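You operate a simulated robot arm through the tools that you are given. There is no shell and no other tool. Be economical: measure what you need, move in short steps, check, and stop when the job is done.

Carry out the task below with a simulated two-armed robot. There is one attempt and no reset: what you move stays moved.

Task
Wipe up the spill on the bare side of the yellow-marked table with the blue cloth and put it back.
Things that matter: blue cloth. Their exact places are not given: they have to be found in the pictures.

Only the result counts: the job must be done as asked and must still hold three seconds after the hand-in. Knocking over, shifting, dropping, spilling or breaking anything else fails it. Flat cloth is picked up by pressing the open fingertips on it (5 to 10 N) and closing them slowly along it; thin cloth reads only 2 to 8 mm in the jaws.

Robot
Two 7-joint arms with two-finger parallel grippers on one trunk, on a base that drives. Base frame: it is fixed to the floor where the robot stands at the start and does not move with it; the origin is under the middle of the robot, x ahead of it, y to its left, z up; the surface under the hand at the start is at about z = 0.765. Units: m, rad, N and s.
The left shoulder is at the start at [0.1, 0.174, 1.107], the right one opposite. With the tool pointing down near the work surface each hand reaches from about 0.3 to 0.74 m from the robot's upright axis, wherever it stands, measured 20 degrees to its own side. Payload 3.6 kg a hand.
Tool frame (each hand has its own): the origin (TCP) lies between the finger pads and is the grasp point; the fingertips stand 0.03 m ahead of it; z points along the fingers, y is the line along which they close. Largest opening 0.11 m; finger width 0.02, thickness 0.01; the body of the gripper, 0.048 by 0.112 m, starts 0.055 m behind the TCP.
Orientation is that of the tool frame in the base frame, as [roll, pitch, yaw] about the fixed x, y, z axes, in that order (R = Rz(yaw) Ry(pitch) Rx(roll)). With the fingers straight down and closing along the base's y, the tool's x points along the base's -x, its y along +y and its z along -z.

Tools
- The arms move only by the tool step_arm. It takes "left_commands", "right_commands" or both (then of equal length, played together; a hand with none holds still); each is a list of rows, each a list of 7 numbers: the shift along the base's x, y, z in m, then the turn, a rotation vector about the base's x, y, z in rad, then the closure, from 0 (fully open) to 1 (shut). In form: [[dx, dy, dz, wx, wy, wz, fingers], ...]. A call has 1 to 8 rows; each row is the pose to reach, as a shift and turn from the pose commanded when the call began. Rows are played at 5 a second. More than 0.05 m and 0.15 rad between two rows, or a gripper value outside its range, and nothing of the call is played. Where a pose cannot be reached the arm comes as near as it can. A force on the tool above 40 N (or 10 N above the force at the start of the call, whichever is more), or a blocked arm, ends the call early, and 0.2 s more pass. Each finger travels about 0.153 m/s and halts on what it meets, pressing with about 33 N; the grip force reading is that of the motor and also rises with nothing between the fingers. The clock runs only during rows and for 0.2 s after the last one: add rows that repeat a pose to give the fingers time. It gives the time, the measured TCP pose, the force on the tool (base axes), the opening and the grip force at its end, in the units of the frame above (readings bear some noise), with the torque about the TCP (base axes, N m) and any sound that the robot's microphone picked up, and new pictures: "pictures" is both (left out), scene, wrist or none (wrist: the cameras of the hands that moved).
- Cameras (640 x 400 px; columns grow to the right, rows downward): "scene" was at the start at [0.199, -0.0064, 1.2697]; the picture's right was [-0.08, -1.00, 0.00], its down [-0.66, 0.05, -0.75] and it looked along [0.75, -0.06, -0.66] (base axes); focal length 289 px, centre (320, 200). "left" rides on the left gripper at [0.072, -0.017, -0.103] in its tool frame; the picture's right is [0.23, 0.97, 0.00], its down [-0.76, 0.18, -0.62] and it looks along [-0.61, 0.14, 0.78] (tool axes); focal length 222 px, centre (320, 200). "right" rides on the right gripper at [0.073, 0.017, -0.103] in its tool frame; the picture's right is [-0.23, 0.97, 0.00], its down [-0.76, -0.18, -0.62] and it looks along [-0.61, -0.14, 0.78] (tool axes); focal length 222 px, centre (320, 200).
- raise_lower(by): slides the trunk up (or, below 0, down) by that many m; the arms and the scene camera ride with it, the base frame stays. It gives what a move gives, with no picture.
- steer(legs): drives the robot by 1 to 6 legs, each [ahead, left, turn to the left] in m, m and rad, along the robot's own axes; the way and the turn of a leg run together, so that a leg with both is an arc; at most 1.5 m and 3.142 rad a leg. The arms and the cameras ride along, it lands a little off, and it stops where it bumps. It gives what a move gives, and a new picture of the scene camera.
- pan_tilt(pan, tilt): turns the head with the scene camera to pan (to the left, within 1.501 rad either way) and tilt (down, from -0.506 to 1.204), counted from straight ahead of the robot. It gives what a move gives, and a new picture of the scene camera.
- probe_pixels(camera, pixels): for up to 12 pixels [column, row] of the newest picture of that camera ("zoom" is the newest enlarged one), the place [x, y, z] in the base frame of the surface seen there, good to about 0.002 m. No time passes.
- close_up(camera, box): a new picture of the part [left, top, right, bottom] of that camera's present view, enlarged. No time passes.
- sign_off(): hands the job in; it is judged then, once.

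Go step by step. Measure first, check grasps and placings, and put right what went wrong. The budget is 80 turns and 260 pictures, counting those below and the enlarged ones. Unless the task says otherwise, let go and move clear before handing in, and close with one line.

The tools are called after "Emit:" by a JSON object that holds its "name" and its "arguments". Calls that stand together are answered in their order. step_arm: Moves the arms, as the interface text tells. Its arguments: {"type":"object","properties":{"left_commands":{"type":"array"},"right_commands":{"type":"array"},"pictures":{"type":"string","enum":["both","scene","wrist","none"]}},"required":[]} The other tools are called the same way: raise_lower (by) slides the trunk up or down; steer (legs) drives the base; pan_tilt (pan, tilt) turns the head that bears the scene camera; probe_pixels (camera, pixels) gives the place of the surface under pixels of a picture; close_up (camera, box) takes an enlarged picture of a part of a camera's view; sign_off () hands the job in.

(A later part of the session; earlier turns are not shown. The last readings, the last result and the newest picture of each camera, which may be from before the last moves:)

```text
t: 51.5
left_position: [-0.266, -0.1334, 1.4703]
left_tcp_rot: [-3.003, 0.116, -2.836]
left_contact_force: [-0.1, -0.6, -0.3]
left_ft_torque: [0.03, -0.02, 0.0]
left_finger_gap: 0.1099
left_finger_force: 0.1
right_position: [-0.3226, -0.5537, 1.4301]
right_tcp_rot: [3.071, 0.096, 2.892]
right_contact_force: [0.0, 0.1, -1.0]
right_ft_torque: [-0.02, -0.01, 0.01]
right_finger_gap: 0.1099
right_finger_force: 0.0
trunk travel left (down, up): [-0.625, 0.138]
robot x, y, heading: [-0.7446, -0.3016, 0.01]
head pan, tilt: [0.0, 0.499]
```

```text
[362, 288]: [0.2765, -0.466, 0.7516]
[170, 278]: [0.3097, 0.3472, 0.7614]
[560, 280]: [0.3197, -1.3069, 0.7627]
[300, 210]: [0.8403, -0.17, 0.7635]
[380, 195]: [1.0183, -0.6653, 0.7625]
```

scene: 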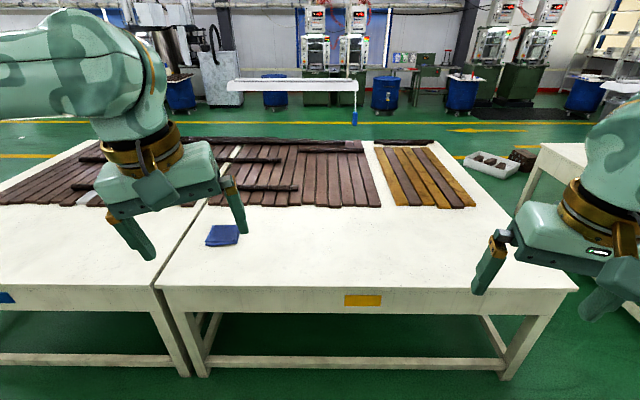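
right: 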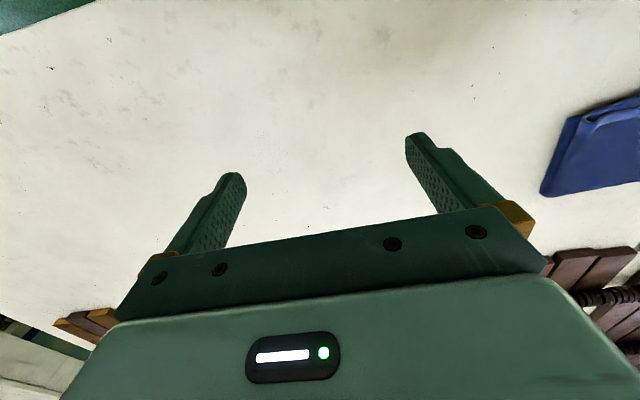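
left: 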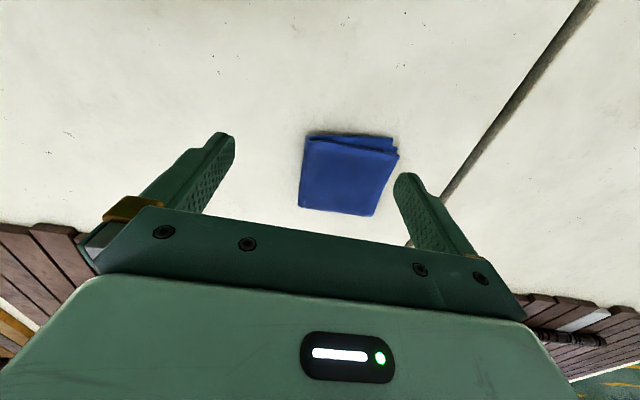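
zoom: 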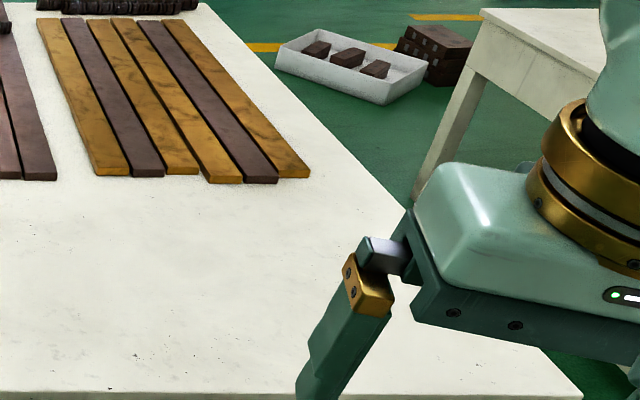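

White glints show at zoom (422,170) ≈ scene (325,258): a clear liquid's reflection. Probing and enlarging there.

Emit:
{"name": "close_up", "arguments": {"camera": "scene", "box": [285, 233, 365, 283]}}

Emit:
{"name": "probe_pixels", "arguments": {"camera": "scene", "pixels": [[325, 258], [320, 259], [330, 258], [310, 258], [340, 258], [325, 250], [325, 266]]}}

```text
8.00 times, centred on (325, 258) of scene
```

zoom: 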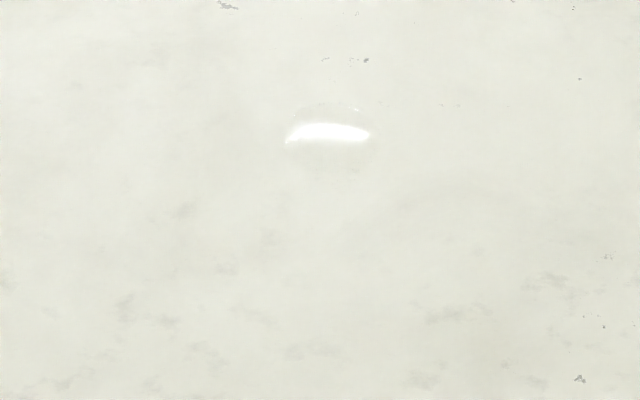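

```text
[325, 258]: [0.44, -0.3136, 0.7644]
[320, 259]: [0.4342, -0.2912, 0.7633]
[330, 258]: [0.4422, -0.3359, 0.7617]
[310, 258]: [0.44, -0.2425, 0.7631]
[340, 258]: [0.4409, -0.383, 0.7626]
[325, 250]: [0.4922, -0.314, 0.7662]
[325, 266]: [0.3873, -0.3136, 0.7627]
```

A clear puddle is visible at zoom (328,140), ~5 cm wide. Probing its outline and scanning at this zoom for other drops.

Emit:
{"name": "probe_pixels", "arguments": {"camera": "zoom", "pixels": [[330, 133], [284, 140], [376, 140], [330, 102], [330, 185], [330, 215]]}}

Emit:
{"name": "close_up", "arguments": {"camera": "scene", "box": [230, 205, 342, 275]}}

Emit:
{"name": "close_up", "arguments": {"camera": "scene", "box": [315, 205, 427, 275]}}

Emit:
{"name": "close_up", "arguments": {"camera": "scene", "box": [400, 205, 512, 275]}}

Emit:
{"name": "close_up", "arguments": {"camera": "scene", "box": [160, 230, 272, 300]}}

```text
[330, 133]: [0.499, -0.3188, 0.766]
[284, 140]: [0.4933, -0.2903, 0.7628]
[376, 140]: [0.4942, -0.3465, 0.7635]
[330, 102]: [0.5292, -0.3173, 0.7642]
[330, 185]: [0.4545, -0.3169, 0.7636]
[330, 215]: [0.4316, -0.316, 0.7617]
```

```text
5.71 times, centred on (286, 240) of scene
```

zoom: 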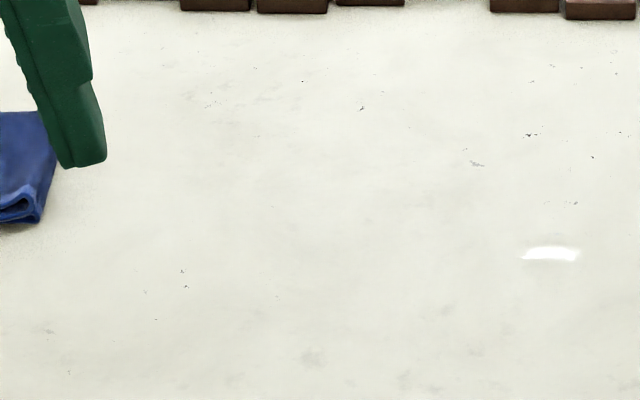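

```text
5.71 times, centred on (371, 240) of scene
```

zoom: 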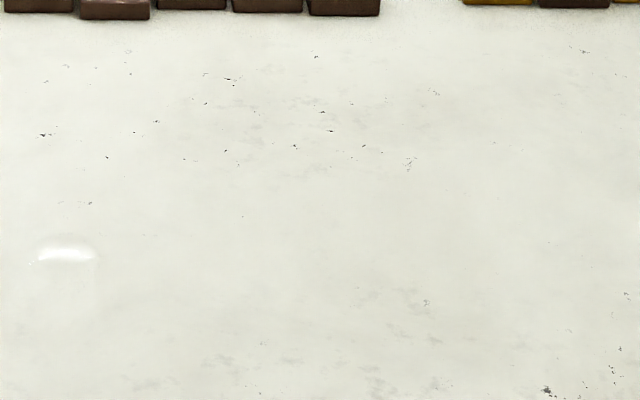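

```text
5.71 times, centred on (456, 240) of scene
```

zoom: 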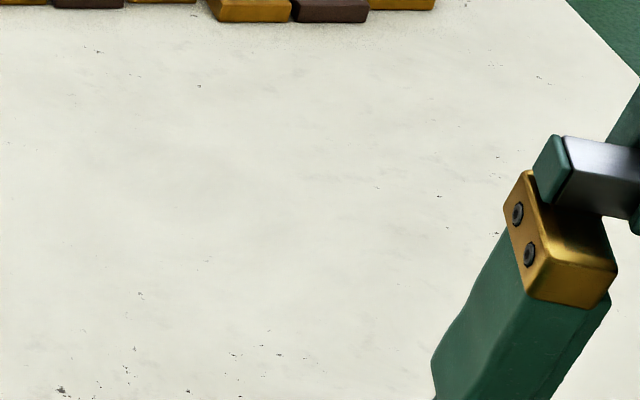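

```text
5.71 times, centred on (216, 265) of scene
```

zoom: 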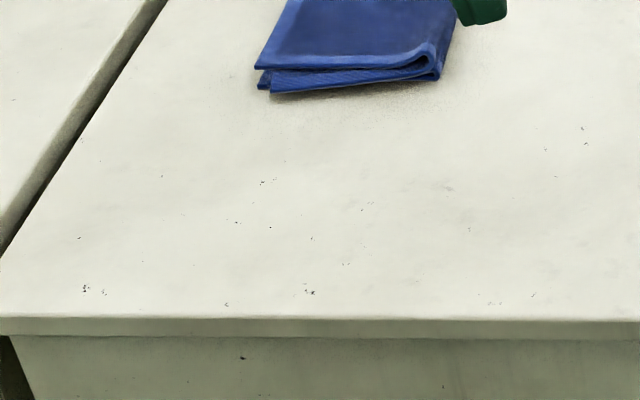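

One puddle: centre ≈(0.49,-0.318), ~7×6 cm. The earlier bump tilted the arms, so I'll drive back to the start place and then square up the hands.

Emit:
{"name": "steer", "arguments": {"legs": [[0.3, 0.3, -0.01], [0.43, 0, 0]]}}

Emit:
{"name": "pan_tilt", "arguments": {"pan": 0.0, "tilt": 0.8}}

```text
t: 52.2
left_position: [-0.3577, -0.1194, 1.5137]
left_tcp_rot: [-2.918, 0.204, -2.716]
left_contact_force: [-2.4, 0.7, 1.2]
left_ft_torque: [0.0, -0.16, 0.0]
left_finger_gap: 0.1101
left_finger_force: 0.0
right_position: [-0.4178, -0.5636, 1.4595]
right_tcp_rot: [3.021, 0.184, 2.8]
right_contact_force: [-1.1, -0.9, 1.0]
right_ft_torque: [0.03, -0.15, 0.02]
right_finger_gap: 0.11
right_finger_force: 0.1
trunk travel left (down, up): [-0.625, 0.138]
robot x, y, heading: [-0.7413, -0.2972, 0.016]
head pan, tilt: [0.0, 0.499]
stopped in leg 1: the robot was blocked; the commanded pose is now the measured one
```

scene: 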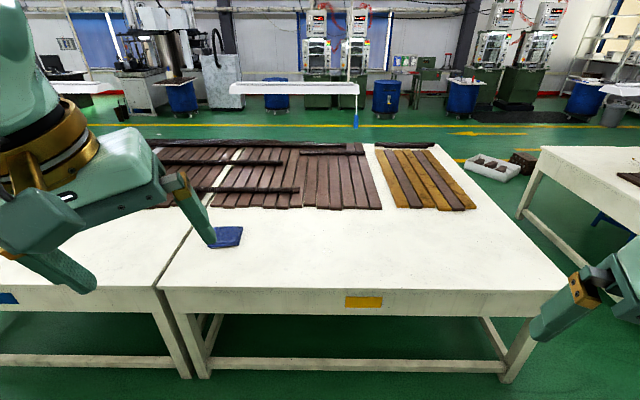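

```text
t: 53.0
left_position: [-0.3525, -0.1214, 1.5067]
left_tcp_rot: [-2.937, 0.196, -2.736]
left_contact_force: [-0.3, 0.0, -0.8]
left_ft_torque: [0.0, 0.04, -0.03]
left_finger_gap: 0.1098
left_finger_force: 0.2
right_position: [-0.4121, -0.561, 1.4543]
right_tcp_rot: [3.036, 0.175, 2.822]
right_contact_force: [0.2, 0.1, 0.3]
right_ft_torque: [0.02, 0.01, -0.01]
right_finger_gap: 0.1105
right_finger_force: 0.1
trunk travel left (down, up): [-0.625, 0.138]
robot x, y, heading: [-0.741, -0.303, 0.022]
head pan, tilt: [0.0, 0.799]
```

scene: 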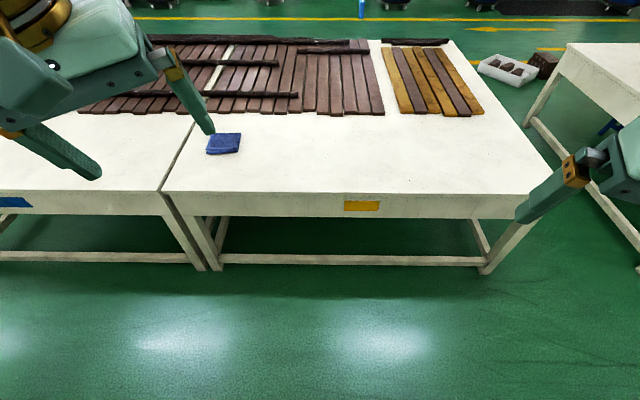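

Blocked again, moving left-forward. I'll look to both sides to see what is touching before moving.

Emit:
{"name": "pan_tilt", "arguments": {"pan": 1.5, "tilt": 0.5}}

Emit:
{"name": "pan_tilt", "arguments": {"pan": -1.5, "tilt": 0.5}}

```text
t: 54.6
left_position: [-0.3527, -0.1215, 1.5084]
left_tcp_rot: [-2.933, 0.194, -2.73]
left_contact_force: [-0.8, 0.2, -0.2]
left_ft_torque: [0.02, -0.02, 0.0]
left_finger_gap: 0.1099
left_finger_force: 0.1
right_position: [-0.4115, -0.5618, 1.4563]
right_tcp_rot: [3.033, 0.174, 2.815]
right_contact_force: [0.2, -0.4, -0.2]
right_ft_torque: [-0.01, -0.05, 0.04]
right_finger_gap: 0.1101
right_finger_force: 0.1
trunk travel left (down, up): [-0.625, 0.138]
robot x, y, heading: [-0.7434, -0.3042, 0.012]
head pan, tilt: [1.499, 0.499]
```

scene: 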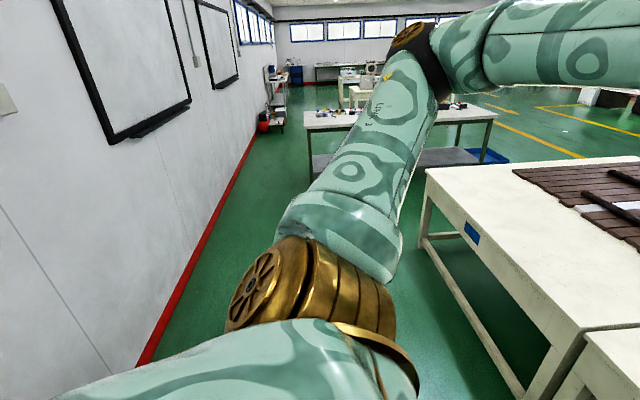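

```text
t: 57.2
left_position: [-0.3531, -0.122, 1.5078]
left_tcp_rot: [-2.933, 0.197, -2.731]
left_contact_force: [0.7, 0.7, -0.4]
left_ft_torque: [-0.02, 0.05, 0.0]
left_finger_gap: 0.11
left_finger_force: 0.1
right_position: [-0.4115, -0.5617, 1.4557]
right_tcp_rot: [3.035, 0.174, 2.814]
right_contact_force: [-0.2, -0.7, 0.5]
right_ft_torque: [0.0, 0.0, -0.01]
right_finger_gap: 0.11
right_finger_force: 0.2
trunk travel left (down, up): [-0.625, 0.138]
robot x, y, heading: [-0.7416, -0.3035, 0.016]
head pan, tilt: [-1.499, 0.499]
```

scene: 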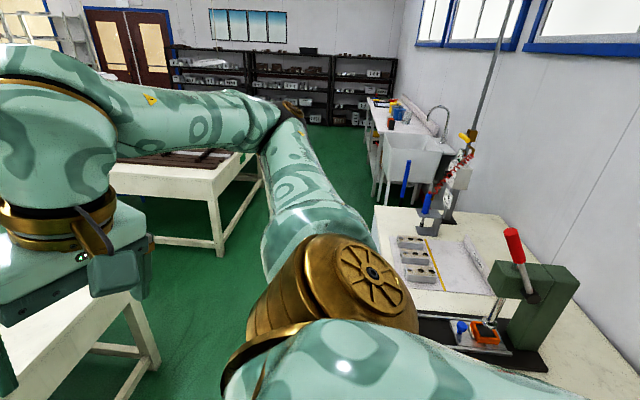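

A bench with tools stands right behind the robot; nothing appears knocked. I'll move straight ahead first.

Emit:
{"name": "steer", "arguments": {"legs": [[0.15, 0, 0]]}}

```text
t: 58.0
left_position: [-0.4356, -0.1194, 1.5206]
left_tcp_rot: [-2.918, 0.262, -2.728]
left_contact_force: [0.8, -1.1, 1.8]
left_ft_torque: [0.01, 0.11, 0.0]
left_finger_gap: 0.1098
left_finger_force: 0.0
right_position: [-0.4615, -0.5704, 1.4938]
right_tcp_rot: [2.921, 0.195, 2.675]
right_contact_force: [0.4, 0.6, -1.3]
right_ft_torque: [-0.01, 0.04, -0.03]
right_finger_gap: 0.1098
right_finger_force: 0.1
trunk travel left (down, up): [-0.625, 0.138]
robot x, y, heading: [-0.7322, -0.3005, 0.014]
head pan, tilt: [-1.499, 0.499]
stopped in leg 1: the robot was blocked; the commanded pose is now the measured one
```

scene: 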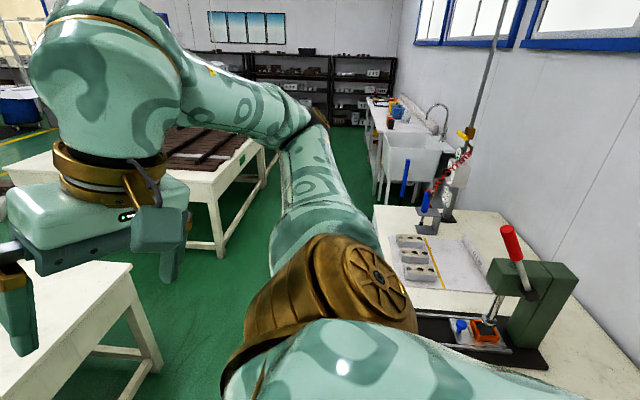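

Still blocked going forward, and the arms get swung. I'll look up/around for the obstruction before another try.

Emit:
{"name": "pan_tilt", "arguments": {"pan": 1.5, "tilt": 1.1}}

Emit:
{"name": "pan_tilt", "arguments": {"pan": -1.5, "tilt": 1.1}}

Emit:
{"name": "pan_tilt", "arguments": {"pan": 0.0, "tilt": 1.2}}

Emit:
{"name": "pan_tilt", "arguments": {"pan": 0.0, "tilt": -0.4}}

```text
t: 60.6
left_position: [-0.4292, -0.1203, 1.5205]
left_tcp_rot: [-2.919, 0.254, -2.73]
left_contact_force: [0.8, -1.4, 0.3]
left_ft_torque: [-0.01, 0.01, 0.02]
left_finger_gap: 0.1101
left_finger_force: 0.1
right_position: [-0.4564, -0.571, 1.4915]
right_tcp_rot: [2.928, 0.19, 2.683]
right_contact_force: [-0.2, -0.8, 0.6]
right_ft_torque: [0.02, 0.0, 0.0]
right_finger_gap: 0.1102
right_finger_force: 0.0
trunk travel left (down, up): [-0.625, 0.138]
robot x, y, heading: [-0.7312, -0.3025, 0.018]
head pan, tilt: [1.499, 1.1]
```

scene: 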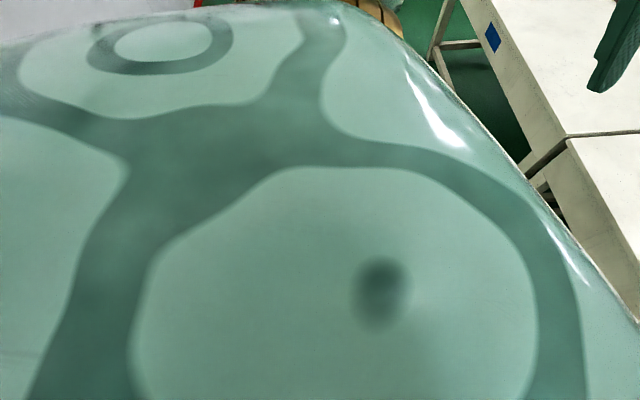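

```text
t: 63.2
left_position: [-0.43, -0.119, 1.5195]
left_tcp_rot: [-2.921, 0.254, -2.728]
left_contact_force: [0.1, 0.0, -0.3]
left_ft_torque: [0.0, 0.0, 0.02]
left_finger_gap: 0.1102
left_finger_force: 0.0
right_position: [-0.4566, -0.5702, 1.4908]
right_tcp_rot: [2.931, 0.189, 2.684]
right_contact_force: [0.7, 0.0, 0.7]
right_ft_torque: [0.01, 0.03, -0.01]
right_finger_gap: 0.1102
right_finger_force: 0.1
trunk travel left (down, up): [-0.625, 0.138]
robot x, y, heading: [-0.7342, -0.3016, 0.015]
head pan, tilt: [-1.499, 1.1]
```

scene: 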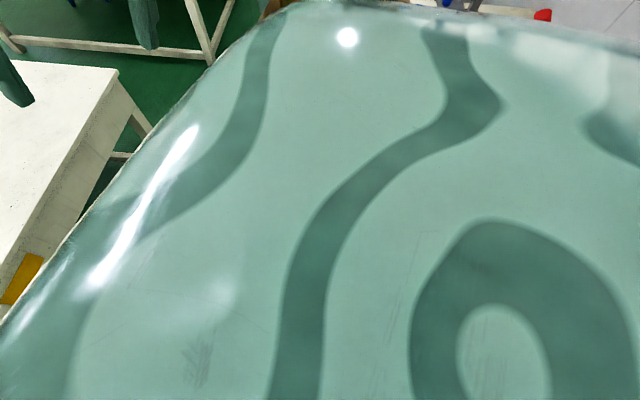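

```text
t: 64.8
left_position: [-0.4296, -0.1193, 1.5184]
left_tcp_rot: [-2.92, 0.256, -2.728]
left_contact_force: [0.0, 0.7, -0.1]
left_ft_torque: [0.01, 0.03, 0.0]
left_finger_gap: 0.1099
left_finger_force: 0.0
right_position: [-0.4571, -0.5702, 1.4906]
right_tcp_rot: [2.928, 0.189, 2.681]
right_contact_force: [-0.5, 0.4, 0.0]
right_ft_torque: [-0.01, 0.0, 0.0]
right_finger_gap: 0.1103
right_finger_force: 0.0
trunk travel left (down, up): [-0.625, 0.138]
robot x, y, heading: [-0.7328, -0.3033, 0.012]
head pan, tilt: [0.0, 1.201]
```

scene: 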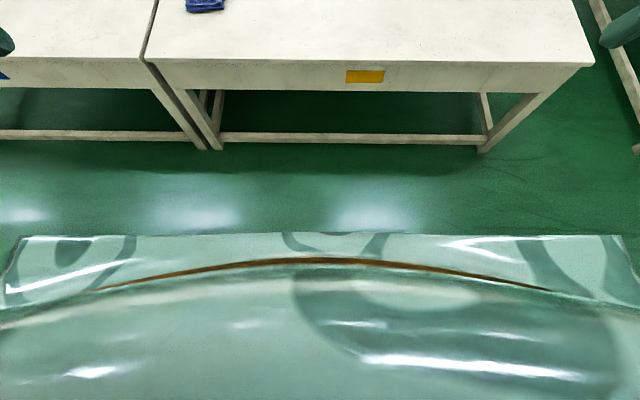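

```text
t: 66.5
left_position: [-0.4304, -0.1193, 1.5191]
left_tcp_rot: [-2.919, 0.254, -2.729]
left_contact_force: [0.1, 0.8, 0.0]
left_ft_torque: [0.0, -0.03, -0.02]
left_finger_gap: 0.1099
left_finger_force: 0.1
right_position: [-0.4572, -0.5708, 1.4913]
right_tcp_rot: [2.932, 0.19, 2.683]
right_contact_force: [-0.2, 0.1, 0.0]
right_ft_torque: [0.0, 0.0, -0.02]
right_finger_gap: 0.11
right_finger_force: 0.1
trunk travel left (down, up): [-0.625, 0.138]
robot x, y, heading: [-0.7331, -0.3031, 0.015]
head pan, tilt: [0.0, -0.4]
```

scene: 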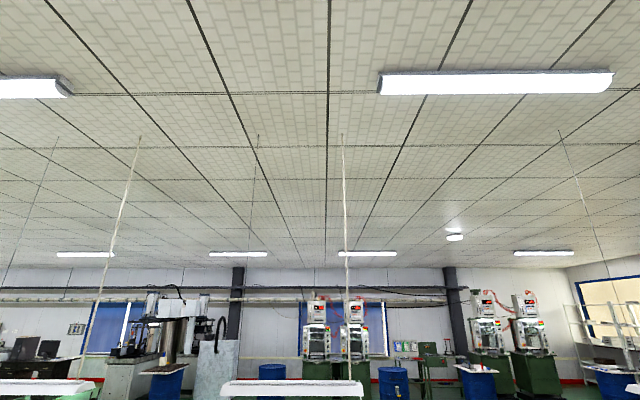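

The way ahead is clear; the base is probably jammed lightly on the bench behind. I'll try a small forward nudge.

Emit:
{"name": "steer", "arguments": {"legs": [[0.04, 0, 0]]}}

```text
t: 67.3
left_position: [-0.4121, -0.1219, 1.5261]
left_tcp_rot: [-2.911, 0.268, -2.727]
left_contact_force: [-0.5, -0.8, 1.0]
left_ft_torque: [-0.01, -0.04, -0.01]
left_finger_gap: 0.1102
left_finger_force: 0.0
right_position: [-0.4547, -0.567, 1.4804]
right_tcp_rot: [2.972, 0.231, 2.751]
right_contact_force: [-0.5, -0.1, 0.0]
right_ft_torque: [0.03, -0.12, 0.01]
right_finger_gap: 0.1099
right_finger_force: 0.0
trunk travel left (down, up): [-0.625, 0.138]
robot x, y, heading: [-0.6925, -0.301, 0.012]
head pan, tilt: [0.0, -0.4]
```

scene: 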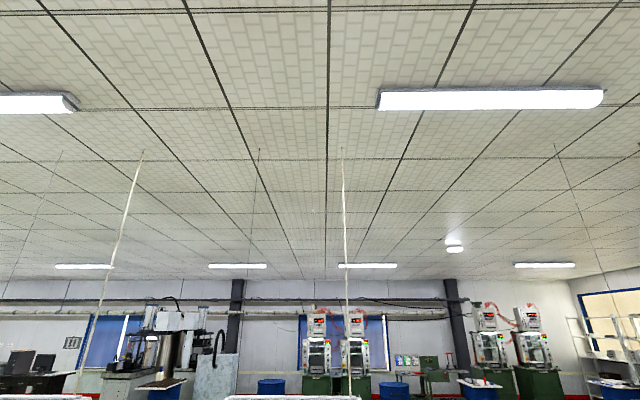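

That 4 cm worked. I'll continue forward in small then larger legs.

Emit:
{"name": "steer", "arguments": {"legs": [[0.05, 0, 0], [0.1, 0, 0]]}}

Emit:
{"name": "pan_tilt", "arguments": {"pan": 0.0, "tilt": 0.7}}

```text
t: 69.0
left_position: [-0.2602, -0.118, 1.5242]
left_tcp_rot: [-2.91, 0.263, -2.728]
left_contact_force: [-0.3, -0.2, -0.1]
left_ft_torque: [0.02, -0.01, 0.03]
left_finger_gap: 0.1098
left_finger_force: 0.1
right_position: [-0.3027, -0.5637, 1.479]
right_tcp_rot: [2.973, 0.227, 2.754]
right_contact_force: [0.1, -1.1, -0.6]
right_ft_torque: [0.0, -0.02, 0.0]
right_finger_gap: 0.1101
right_finger_force: 0.1
trunk travel left (down, up): [-0.625, 0.138]
robot x, y, heading: [-0.5473, -0.2994, 0.017]
head pan, tilt: [0.0, -0.4]
```

scene: 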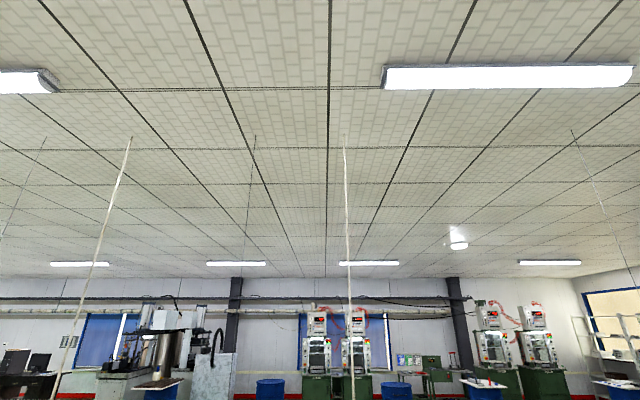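

```text
t: 70.3
left_position: [-0.2541, -0.1181, 1.5217]
left_tcp_rot: [-2.912, 0.259, -2.728]
left_contact_force: [0.4, 0.6, -0.1]
left_ft_torque: [0.0, 0.04, -0.01]
left_finger_gap: 0.1101
left_finger_force: 0.1
right_position: [-0.2959, -0.5638, 1.4771]
right_tcp_rot: [2.976, 0.223, 2.752]
right_contact_force: [0.3, 1.2, -0.3]
right_ft_torque: [-0.02, 0.01, -0.03]
right_finger_gap: 0.11
right_finger_force: 0.1
trunk travel left (down, up): [-0.625, 0.138]
robot x, y, heading: [-0.5462, -0.2998, 0.021]
head pan, tilt: [0.0, 0.7]
```

scene: 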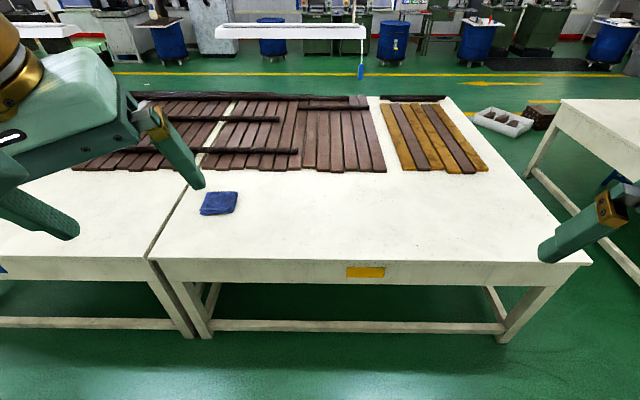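

Free now. Driving to the work place near (0,0).

Emit:
{"name": "steer", "arguments": {"legs": [[0.15, 0.29, 0.0], [0.39, 0, -0.015]]}}

```text
t: 74.5
left_position: [0.2772, 0.1754, 1.5233]
left_tcp_rot: [-2.913, 0.263, -2.734]
left_contact_force: [0.3, -0.5, 0.0]
left_ft_torque: [-0.03, 0.01, 0.03]
left_finger_gap: 0.1101
left_finger_force: 0.1
right_position: [0.2331, -0.2696, 1.4786]
right_tcp_rot: [2.975, 0.224, 2.746]
right_contact_force: [0.1, 0.5, 0.7]
right_ft_torque: [0.02, 0.0, 0.02]
right_finger_gap: 0.1101
right_finger_force: 0.2
trunk travel left (down, up): [-0.625, 0.138]
robot x, y, heading: [-0.0108, -0.0003, 0.01]
head pan, tilt: [0.0, 0.7]
```

scene: 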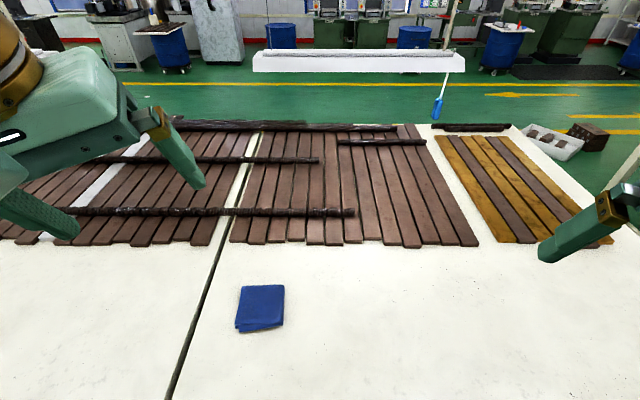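

At the work place. Now squaring both hands to point straight down and bringing them forward.

Emit:
{"name": "step_arm", "arguments": {"left_commands": [[0.034, 0, -0.02, 0.035, 0.062, -0.0756, 0], [0.068, 0, -0.04, 0.07, 0.124, -0.151, 0], [0.102, 0, -0.06, 0.105, 0.186, -0.227, 0], [0.136, 0, -0.08, 0.14, 0.248, -0.302, 0], [0.17, 0, -0.1, 0.175, 0.31, -0.378, 0], [0.17, 0, -0.1, 0.175, 0.31, -0.378, 0]], "right_commands": [[0.03, 0, -0.012, -0.0244, 0.0514, 0.0754, 0], [0.06, 0, -0.024, -0.0488, 0.103, 0.151, 0], [0.09, 0, -0.036, -0.073, 0.154, 0.226, 0], [0.12, 0, -0.048, -0.098, 0.206, 0.302, 0], [0.15, 0, -0.06, -0.122, 0.257, 0.377, 0], [0.15, 0, -0.06, -0.122, 0.257, 0.377, 0]], "pictures": "none"}}

Emit:
{"name": "raise_lower", "arguments": {"by": -0.4}}

Emit:
{"name": "pan_tilt", "arguments": {"pan": 0.0, "tilt": 0.75}}

```text
t: 75.9
left_position: [0.4465, 0.1756, 1.4244]
left_tcp_rot: [3.135, -0.006, 3.133]
left_contact_force: [-0.3, -1.0, -0.6]
left_ft_torque: [0.05, -0.01, 0.0]
left_finger_gap: 0.11
left_finger_force: 0.0
right_position: [0.3814, -0.2693, 1.4194]
right_tcp_rot: [-3.137, -0.004, -3.138]
right_contact_force: [-0.3, 0.2, 0.3]
right_ft_torque: [-0.01, -0.04, -0.01]
right_finger_gap: 0.1098
right_finger_force: 0.1
trunk travel left (down, up): [-0.625, 0.138]
robot x, y, heading: [-0.013, -0.0025, 0.012]
head pan, tilt: [0.0, 0.7]
```

```text
t: 79.8
left_position: [0.4477, 0.1768, 1.0231]
left_tcp_rot: [3.137, -0.006, 3.138]
left_contact_force: [-0.9, -0.4, 0.2]
left_ft_torque: [-0.01, -0.06, -0.02]
left_finger_gap: 0.1099
left_finger_force: 0.0
right_position: [0.3836, -0.2691, 1.0185]
right_tcp_rot: [-3.137, -0.005, -3.14]
right_contact_force: [0.2, 0.1, 0.1]
right_ft_torque: [-0.02, 0.0, 0.02]
right_finger_gap: 0.1102
right_finger_force: 0.0
trunk travel left (down, up): [-0.225, 0.538]
robot x, y, heading: [-0.0146, -0.0029, 0.009]
head pan, tilt: [0.0, 0.7]
```

```text
t: 80.4
left_position: [0.4481, 0.1755, 1.0235]
left_tcp_rot: [3.139, -0.007, 3.136]
left_contact_force: [-0.5, -0.9, -0.2]
left_ft_torque: [0.03, -0.02, 0.02]
left_finger_gap: 0.1103
left_finger_force: 0.1
right_position: [0.3833, -0.269, 1.0182]
right_tcp_rot: [-3.14, -0.005, -3.14]
right_contact_force: [-0.5, 0.8, 0.3]
right_ft_torque: [0.02, 0.0, -0.01]
right_finger_gap: 0.1101
right_finger_force: 0.2
trunk travel left (down, up): [-0.225, 0.538]
robot x, y, heading: [-0.0136, -0.0028, 0.008]
head pan, tilt: [0.0, 0.75]
```

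scene: 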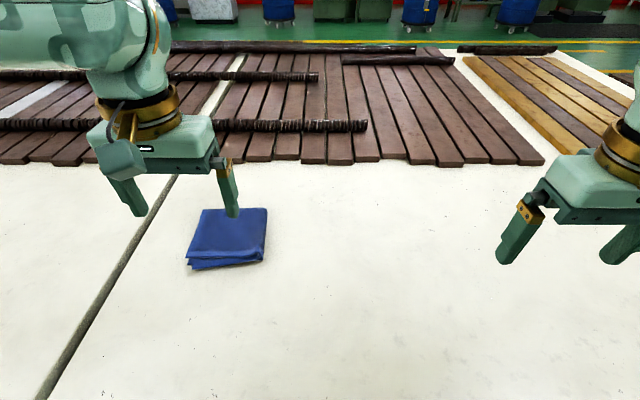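

Hands are square again. Recording the cloth's exact outline before touching it.

Emit:
{"name": "close_up", "arguments": {"camera": "scene", "box": [170, 195, 282, 275]}}

```text
5.00 times, centred on (226, 235) of scene
```

zoom: 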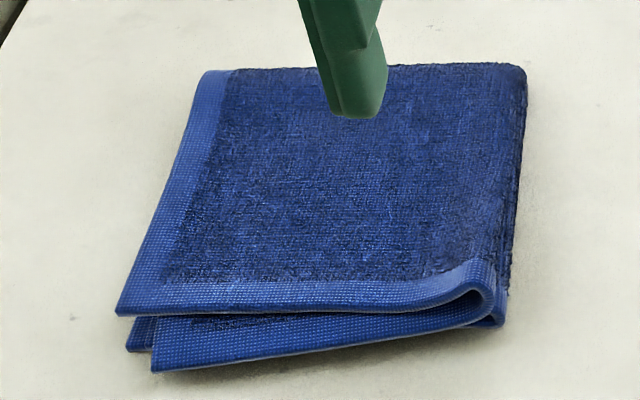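

Emit:
{"name": "probe_pixels", "arguments": {"camera": "zoom", "pixels": [[208, 76], [522, 70], [490, 290], [122, 308], [160, 366], [340, 180], [260, 200], [420, 200], [340, 270], [500, 320]]}}

```text
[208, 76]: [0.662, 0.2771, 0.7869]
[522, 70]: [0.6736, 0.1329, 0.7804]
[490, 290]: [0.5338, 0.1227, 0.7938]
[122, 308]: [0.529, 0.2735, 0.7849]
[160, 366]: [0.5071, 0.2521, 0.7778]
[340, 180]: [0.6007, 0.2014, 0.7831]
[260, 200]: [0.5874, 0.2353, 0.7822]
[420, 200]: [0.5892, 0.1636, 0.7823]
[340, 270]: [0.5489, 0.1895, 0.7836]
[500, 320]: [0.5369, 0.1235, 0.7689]
```

Cloth centre ≈(0.597,0.20), top z≈0.783, footprint x 0.51–0.67, y 0.12–0.275. Moving the left hand above it with jaws partly closed.

Emit:
{"name": "step_arm", "arguments": {"left_commands": [[0.049, 0.008, 0, 0, 0, 0, 0.3], [0.098, 0.016, 0, 0, 0, 0, 0.3], [0.147, 0.025, 0, 0, 0, 0, 0.3], [0.147, 0.025, -0.048, 0, 0, 0, 0.3], [0.147, 0.025, -0.096, 0, 0, 0, 0.3], [0.147, 0.025, -0.144, 0, 0, 0, 0.3], [0.147, 0.025, -0.185, 0, 0, 0, 0.3], [0.147, 0.025, -0.185, 0, 0, 0, 0.3]], "pictures": "wrist"}}

```text
t: 82.2
left_position: [0.5952, 0.2018, 0.8389]
left_tcp_rot: [3.138, -0.008, 3.135]
left_contact_force: [0.3, -0.4, -0.8]
left_ft_torque: [-0.01, 0.0, -0.02]
left_finger_gap: 0.0772
left_finger_force: 0.1
right_position: [0.384, -0.2703, 1.0184]
right_tcp_rot: [-3.138, -0.005, -3.141]
right_contact_force: [0.7, 0.1, 0.2]
right_ft_torque: [0.01, 0.0, 0.0]
right_finger_gap: 0.11
right_finger_force: 0.0
trunk travel left (down, up): [-0.225, 0.538]
robot x, y, heading: [-0.013, -0.0058, 0.013]
head pan, tilt: [0.0, 0.75]
```

left: 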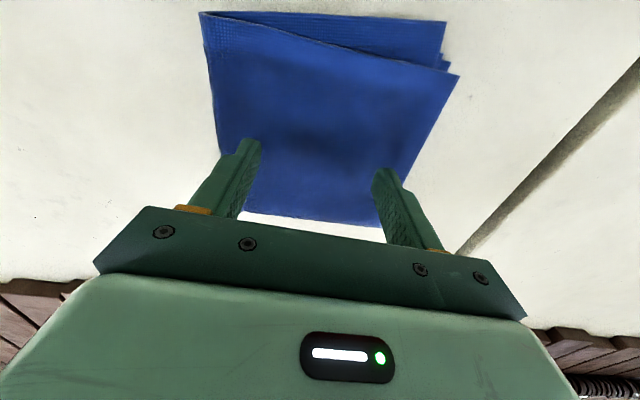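

Hand is above the cloth. Lowering in small steps until about 5–10 N.

Emit:
{"name": "step_arm", "arguments": {"left_commands": [[0, 0, -0.01, 0, 0, 0, 0.3], [0, 0, -0.02, 0, 0, 0, 0.3], [0, 0, -0.026, 0, 0, 0, 0.3], [0, 0, -0.03, 0, 0, 0, 0.3], [0, 0, -0.03, 0, 0, 0, 0.3]], "pictures": "none"}}

```text
t: 83.4
left_position: [0.5953, 0.201, 0.8078]
left_tcp_rot: [3.137, -0.007, 3.136]
left_contact_force: [0.6, 1.4, 4.9]
left_ft_torque: [0.0, 0.0, -0.03]
left_finger_gap: 0.0766
left_finger_force: 0.1
right_position: [0.3834, -0.2698, 1.0181]
right_tcp_rot: [-3.14, -0.004, -3.139]
right_contact_force: [-0.1, 0.0, 0.0]
right_ft_torque: [-0.02, -0.01, -0.01]
right_finger_gap: 0.11
right_finger_force: 0.1
trunk travel left (down, up): [-0.225, 0.538]
robot x, y, heading: [-0.0127, -0.0006, 0.009]
head pan, tilt: [0.0, 0.75]
```

4.9 N of contact; pressing 3 mm more and closing slowly.

Emit:
{"name": "step_arm", "arguments": {"left_commands": [[0, 0, -0.003, 0, 0, 0, 0.3], [0, 0, -0.003, 0, 0, 0, 0.38], [0, 0, -0.003, 0, 0, 0, 0.46], [0, 0, -0.003, 0, 0, 0, 0.54], [0, 0, -0.003, 0, 0, 0, 0.62], [0, 0, -0.003, 0, 0, 0, 0.7], [0, 0, -0.003, 0, 0, 0, 0.78], [0, 0, -0.003, 0, 0, 0, 0.86]], "pictures": "wrist"}}

```text
t: 85.2
left_position: [0.5952, 0.1997, 0.8057]
left_tcp_rot: [3.137, -0.005, 3.135]
left_contact_force: [0.8, 0.2, 14.3]
left_ft_torque: [-0.01, 0.0, 0.0]
left_finger_gap: 0.0175
left_finger_force: 33.1
right_position: [0.3831, -0.2693, 1.0198]
right_tcp_rot: [-3.14, -0.003, -3.14]
right_contact_force: [0.6, 0.5, -0.1]
right_ft_torque: [0.01, 0.01, -0.03]
right_finger_gap: 0.1101
right_finger_force: 0.0
trunk travel left (down, up): [-0.225, 0.538]
robot x, y, heading: [-0.0135, 0.002, 0.011]
head pan, tilt: [0.0, 0.75]
```

left: 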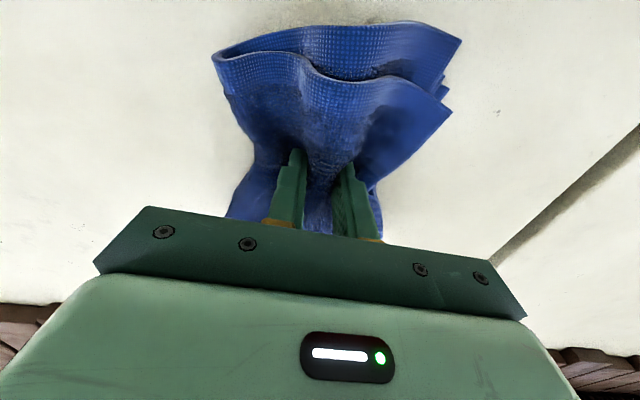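

The cloth bunches between the pads (gap 17.5 mm, 33 N). Closing fully and lifting slowly.

Emit:
{"name": "step_arm", "arguments": {"left_commands": [[0, 0, -0.003, 0, 0, 0, 1], [0, 0, 0.0, 0, 0, 0, 1], [0, 0, 0.015, 0, 0, 0, 1], [0, 0, 0.03, 0, 0, 0, 1], [0, 0, 0.05, 0, 0, 0, 1], [0, 0, 0.08, 0, 0, 0, 1], [0, 0, 0.08, 0, 0, 0, 1]]}}

```text
t: 86.8
left_position: [0.5954, 0.2002, 0.8821]
left_tcp_rot: [3.138, -0.008, 3.136]
left_contact_force: [-0.6, -0.9, 0.5]
left_ft_torque: [-0.06, 0.0, 0.01]
left_finger_gap: 0.017
left_finger_force: 33.3
right_position: [0.3839, -0.2685, 1.019]
right_tcp_rot: [-3.138, -0.006, -3.14]
right_contact_force: [-0.2, -0.7, -0.3]
right_ft_torque: [0.0, 0.04, 0.03]
right_finger_gap: 0.1104
right_finger_force: 0.1
trunk travel left (down, up): [-0.225, 0.538]
robot x, y, heading: [-0.0142, -0.0001, 0.008]
head pan, tilt: [0.0, 0.75]
```

scene: 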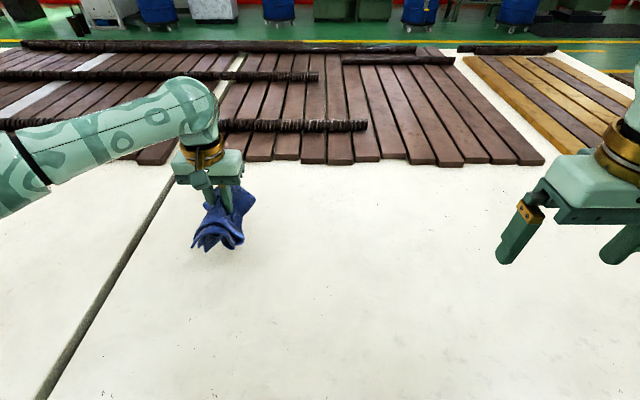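
left: 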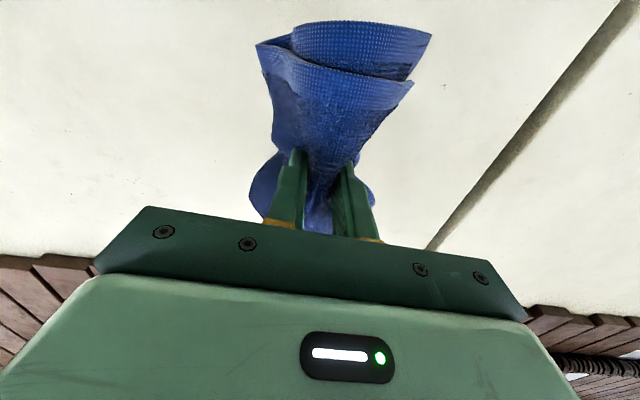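

The whole cloth is lifted as one bundle. Raising a bit and driving 0.45 m to the right so the left hand faces the puddle.

Emit:
{"name": "step_arm", "arguments": {"left_commands": [[0, 0, 0.03, 0, 0, 0, 1], [-0.03, 0, 0.06, 0, 0, 0, 1], [-0.06, 0, 0.08, 0, 0, 0, 1]], "pictures": "none"}}

Emit:
{"name": "steer", "arguments": {"legs": [[0, -0.42, 0]]}}

Emit:
{"name": "close_up", "arguments": {"camera": "scene", "box": [160, 180, 480, 380]}}

```text
t: 87.6
left_position: [0.5343, 0.2028, 0.9628]
left_tcp_rot: [3.137, -0.008, 3.136]
left_contact_force: [-0.5, 0.3, 0.2]
left_ft_torque: [-0.06, -0.03, 0.04]
left_finger_gap: 0.0169
left_finger_force: 33.1
right_position: [0.3821, -0.2688, 1.0206]
right_tcp_rot: [-3.138, -0.004, -3.14]
right_contact_force: [-0.4, -0.2, 0.2]
right_ft_torque: [0.0, -0.04, 0.01]
right_finger_gap: 0.1098
right_finger_force: 0.0
trunk travel left (down, up): [-0.225, 0.538]
robot x, y, heading: [-0.0116, 0.0009, 0.01]
head pan, tilt: [0.0, 0.75]
```

```text
t: 90.1
left_position: [0.5399, -0.2122, 0.9622]
left_tcp_rot: [3.138, -0.009, 3.132]
left_contact_force: [0.4, 0.5, 0.3]
left_ft_torque: [-0.01, 0.01, 0.04]
left_finger_gap: 0.017
left_finger_force: 33.1
right_position: [0.3864, -0.684, 1.0184]
right_tcp_rot: [-3.14, -0.003, 3.141]
right_contact_force: [-0.4, 0.5, 0.8]
right_ft_torque: [-0.01, 0.03, -0.03]
right_finger_gap: 0.11
right_finger_force: 0.1
trunk travel left (down, up): [-0.225, 0.538]
robot x, y, heading: [-0.0099, -0.4137, 0.005]
head pan, tilt: [0.0, 0.75]
```

scene: 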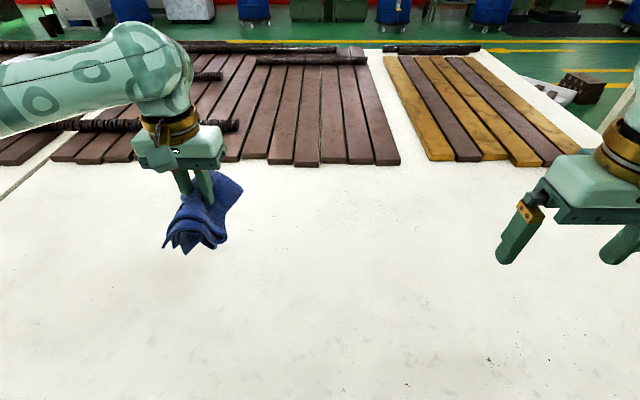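

```text
2.00 times, centred on (320, 280) of scene
```

zoom: 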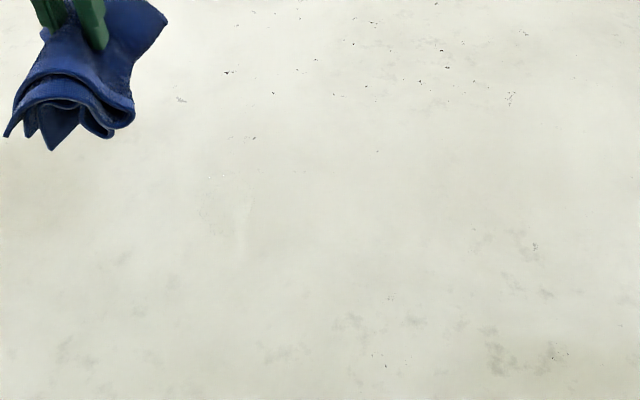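

A faint lens outline appears at zoom (225,205). Enlarging and probing to confirm the puddle from here.

Emit:
{"name": "close_up", "arguments": {"camera": "scene", "box": [230, 250, 326, 310]}}

Emit:
{"name": "probe_pixels", "arguments": {"camera": "scene", "pixels": [[272, 282], [260, 285], [284, 285], [268, 268], [272, 300]]}}

```text
6.67 times, centred on (278, 280) of scene
```

zoom: 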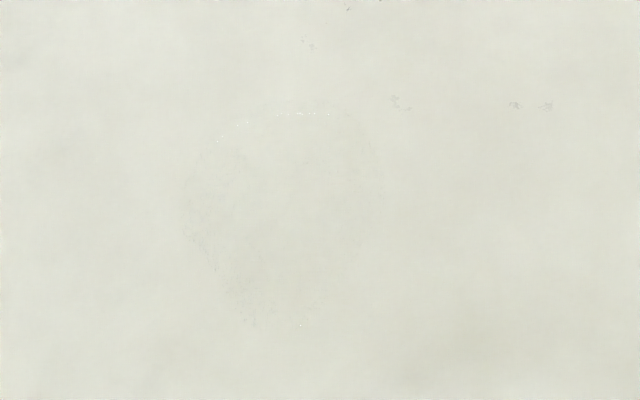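

```text
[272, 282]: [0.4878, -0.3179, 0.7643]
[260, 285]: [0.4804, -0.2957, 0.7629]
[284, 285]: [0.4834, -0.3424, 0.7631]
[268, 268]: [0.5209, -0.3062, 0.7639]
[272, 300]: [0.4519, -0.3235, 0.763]
```

Puddle confirmed: circle ≈3.5 cm radius at (0.488,-0.318). Moving the cloth over it and lowering.

Emit:
{"name": "step_arm", "arguments": {"left_commands": [[-0.02, -0.04, 0, 0, 0, 0, 1], [-0.04, -0.08, -0.01, 0, 0, 0, 1], [-0.052, -0.106, -0.04, 0, 0, 0, 1], [-0.052, -0.106, -0.08, 0, 0, 0, 1], [-0.052, -0.106, -0.11, 0, 0, 0, 1], [-0.052, -0.106, -0.13, 0, 0, 0, 1], [-0.052, -0.106, -0.145, 0, 0, 0, 1], [-0.052, -0.106, -0.145, 0, 0, 0, 1]]}}

```text
t: 91.9
left_position: [0.4875, -0.3202, 0.8172]
left_tcp_rot: [3.138, -0.007, 3.133]
left_contact_force: [0.4, -0.4, 4.4]
left_ft_torque: [-0.03, -0.02, 0.05]
left_finger_gap: 0.0172
left_finger_force: 32.9
right_position: [0.3857, -0.6833, 1.0184]
right_tcp_rot: [-3.139, -0.003, 3.139]
right_contact_force: [0.3, -0.6, 0.3]
right_ft_torque: [0.0, -0.01, -0.04]
right_finger_gap: 0.1103
right_finger_force: 0.1
trunk travel left (down, up): [-0.225, 0.538]
robot x, y, heading: [-0.0077, -0.4111, 0.003]
head pan, tilt: [0.0, 0.75]
```

scene: 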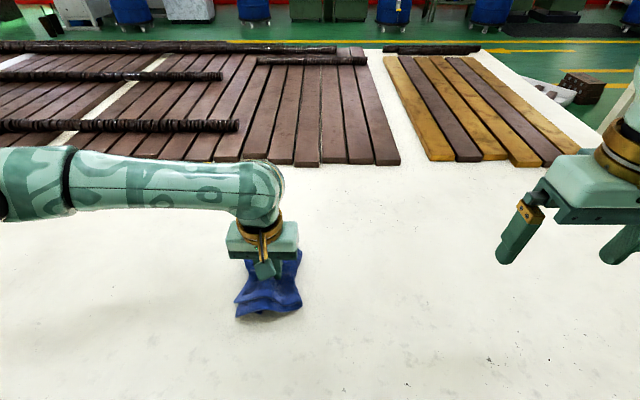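
left: 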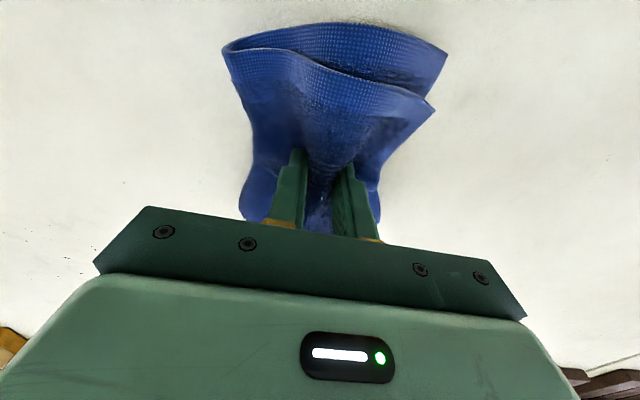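

4.4 N contact. Pressing about 6 mm more and rubbing back and forth over the spill.

Emit:
{"name": "step_arm", "arguments": {"left_commands": [[0, 0, -0.006, 0, 0, 0, 1], [0.03, 0, -0.006, 0, 0, 0, 1], [0.05, 0, -0.006, 0, 0, 0, 1], [0.02, 0, -0.006, 0, 0, 0, 1], [-0.02, 0, -0.006, 0, 0, 0, 1], [-0.05, 0, -0.006, 0, 0, 0, 1], [-0.02, 0, -0.006, 0, 0, 0, 1], [0, 0, -0.006, 0, 0, 0, 1]], "pictures": "none"}}

Emit:
{"name": "step_arm", "arguments": {"left_commands": [[0, 0.03, 0, 0, 0, 0, 1], [0.03, 0.03, 0, 0, 0, 0, 1], [0, 0.03, 0, 0, 0, 0, 1], [-0.04, 0.03, 0, 0, 0, 0, 1], [-0.04, 0, 0, 0, 0, 0, 1], [-0.04, -0.03, 0, 0, 0, 0, 1], [0, -0.035, 0, 0, 0, 0, 1], [0.04, -0.035, 0, 0, 0, 0, 1]], "pictures": "wrist"}}

```text
t: 93.7
left_position: [0.4843, -0.318, 0.8112]
left_tcp_rot: [3.137, -0.007, 3.132]
left_contact_force: [-5.1, -0.3, 12.5]
left_ft_torque: [-0.02, 0.15, 0.05]
left_finger_gap: 0.017
left_finger_force: 33.2
right_position: [0.3837, -0.6842, 1.0189]
right_tcp_rot: [-3.141, -0.003, 3.139]
right_contact_force: [-0.5, 0.1, -0.2]
right_ft_torque: [-0.01, -0.02, -0.03]
right_finger_gap: 0.11
right_finger_force: 0.1
trunk travel left (down, up): [-0.225, 0.538]
robot x, y, heading: [-0.014, -0.4091, 0.01]
head pan, tilt: [0.0, 0.75]
```

```text
t: 95.5
left_position: [0.5276, -0.3524, 0.8105]
left_tcp_rot: [3.139, -0.006, 3.133]
left_contact_force: [-5.2, -1.4, 14.0]
left_ft_torque: [-0.04, 0.15, 0.03]
left_finger_gap: 0.0171
left_finger_force: 33.0
right_position: [0.3842, -0.6832, 1.0181]
right_tcp_rot: [-3.141, -0.004, 3.139]
right_contact_force: [-1.1, -0.7, -0.2]
right_ft_torque: [-0.02, -0.02, 0.0]
right_finger_gap: 0.1101
right_finger_force: 0.0
trunk travel left (down, up): [-0.225, 0.538]
robot x, y, heading: [-0.0116, -0.4113, 0.006]
head pan, tilt: [0.0, 0.75]
```

left: 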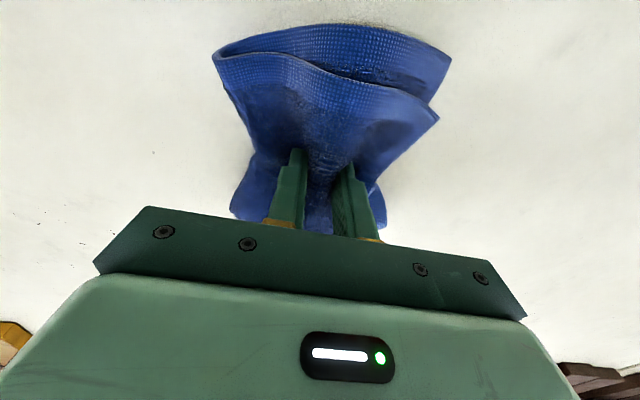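

Good wiping pressure. One more pass, then lift, move left and inspect.

Emit:
{"name": "step_arm", "arguments": {"left_commands": [[-0.04, 0, 0, 0, 0, 0, 1], [-0.08, 0, 0, 0, 0, 0, 1], [-0.08, 0.035, 0, 0, 0, 0, 1], [-0.04, 0.035, 0, 0, 0, 0, 1], [0, 0.035, 0, 0, 0, 0, 1], [0, 0.07, 0, 0, 0, 0, 1], [-0.04, 0.07, 0, 0, 0, 0, 1], [-0.08, 0.07, 0, 0, 0, 0, 1]], "pictures": "none"}}

Emit:
{"name": "step_arm", "arguments": {"left_commands": [[0, 0, 0.04, 0, 0, 0, 1], [0, 0.03, 0.08, 0, 0, 0, 1], [0.02, 0.07, 0.12, 0, 0, 0, 1], [0.04, 0.11, 0.14, 0, 0, 0, 1], [0.06, 0.15, 0.14, 0, 0, 0, 1], [0.08, 0.19, 0.14, 0, 0, 0, 1]], "pictures": "both"}}

Emit:
{"name": "close_up", "arguments": {"camera": "scene", "box": [230, 250, 326, 310]}}

Emit:
{"name": "close_up", "arguments": {"camera": "scene", "box": [180, 220, 372, 340]}}

```text
t: 97.3
left_position: [0.448, -0.2818, 0.8135]
left_tcp_rot: [3.137, -0.007, 3.131]
left_contact_force: [2.8, -0.3, 4.7]
left_ft_torque: [-0.05, -0.08, 0.02]
left_finger_gap: 0.0169
left_finger_force: 32.9
right_position: [0.3851, -0.6834, 1.0187]
right_tcp_rot: [-3.139, -0.003, 3.14]
right_contact_force: [0.0, -0.5, 0.1]
right_ft_torque: [0.0, 0.0, 0.0]
right_finger_gap: 0.1097
right_finger_force: 0.1
trunk travel left (down, up): [-0.225, 0.538]
robot x, y, heading: [-0.0139, -0.4138, 0.006]
head pan, tilt: [0.0, 0.75]
```

```text
refused: row 3 steps farther than a row can; nothing moved
```

```text
6.67 times, centred on (278, 280) of scene
```

zoom: 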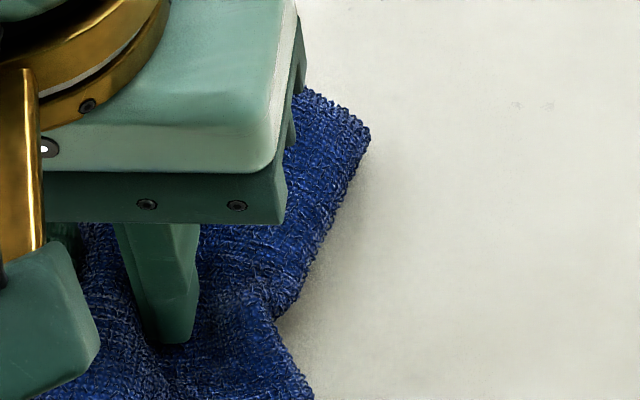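

```text
3.33 times, centred on (276, 280) of scene
```

zoom: 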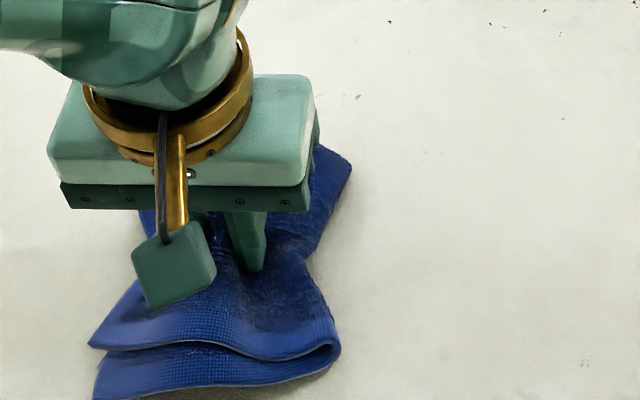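

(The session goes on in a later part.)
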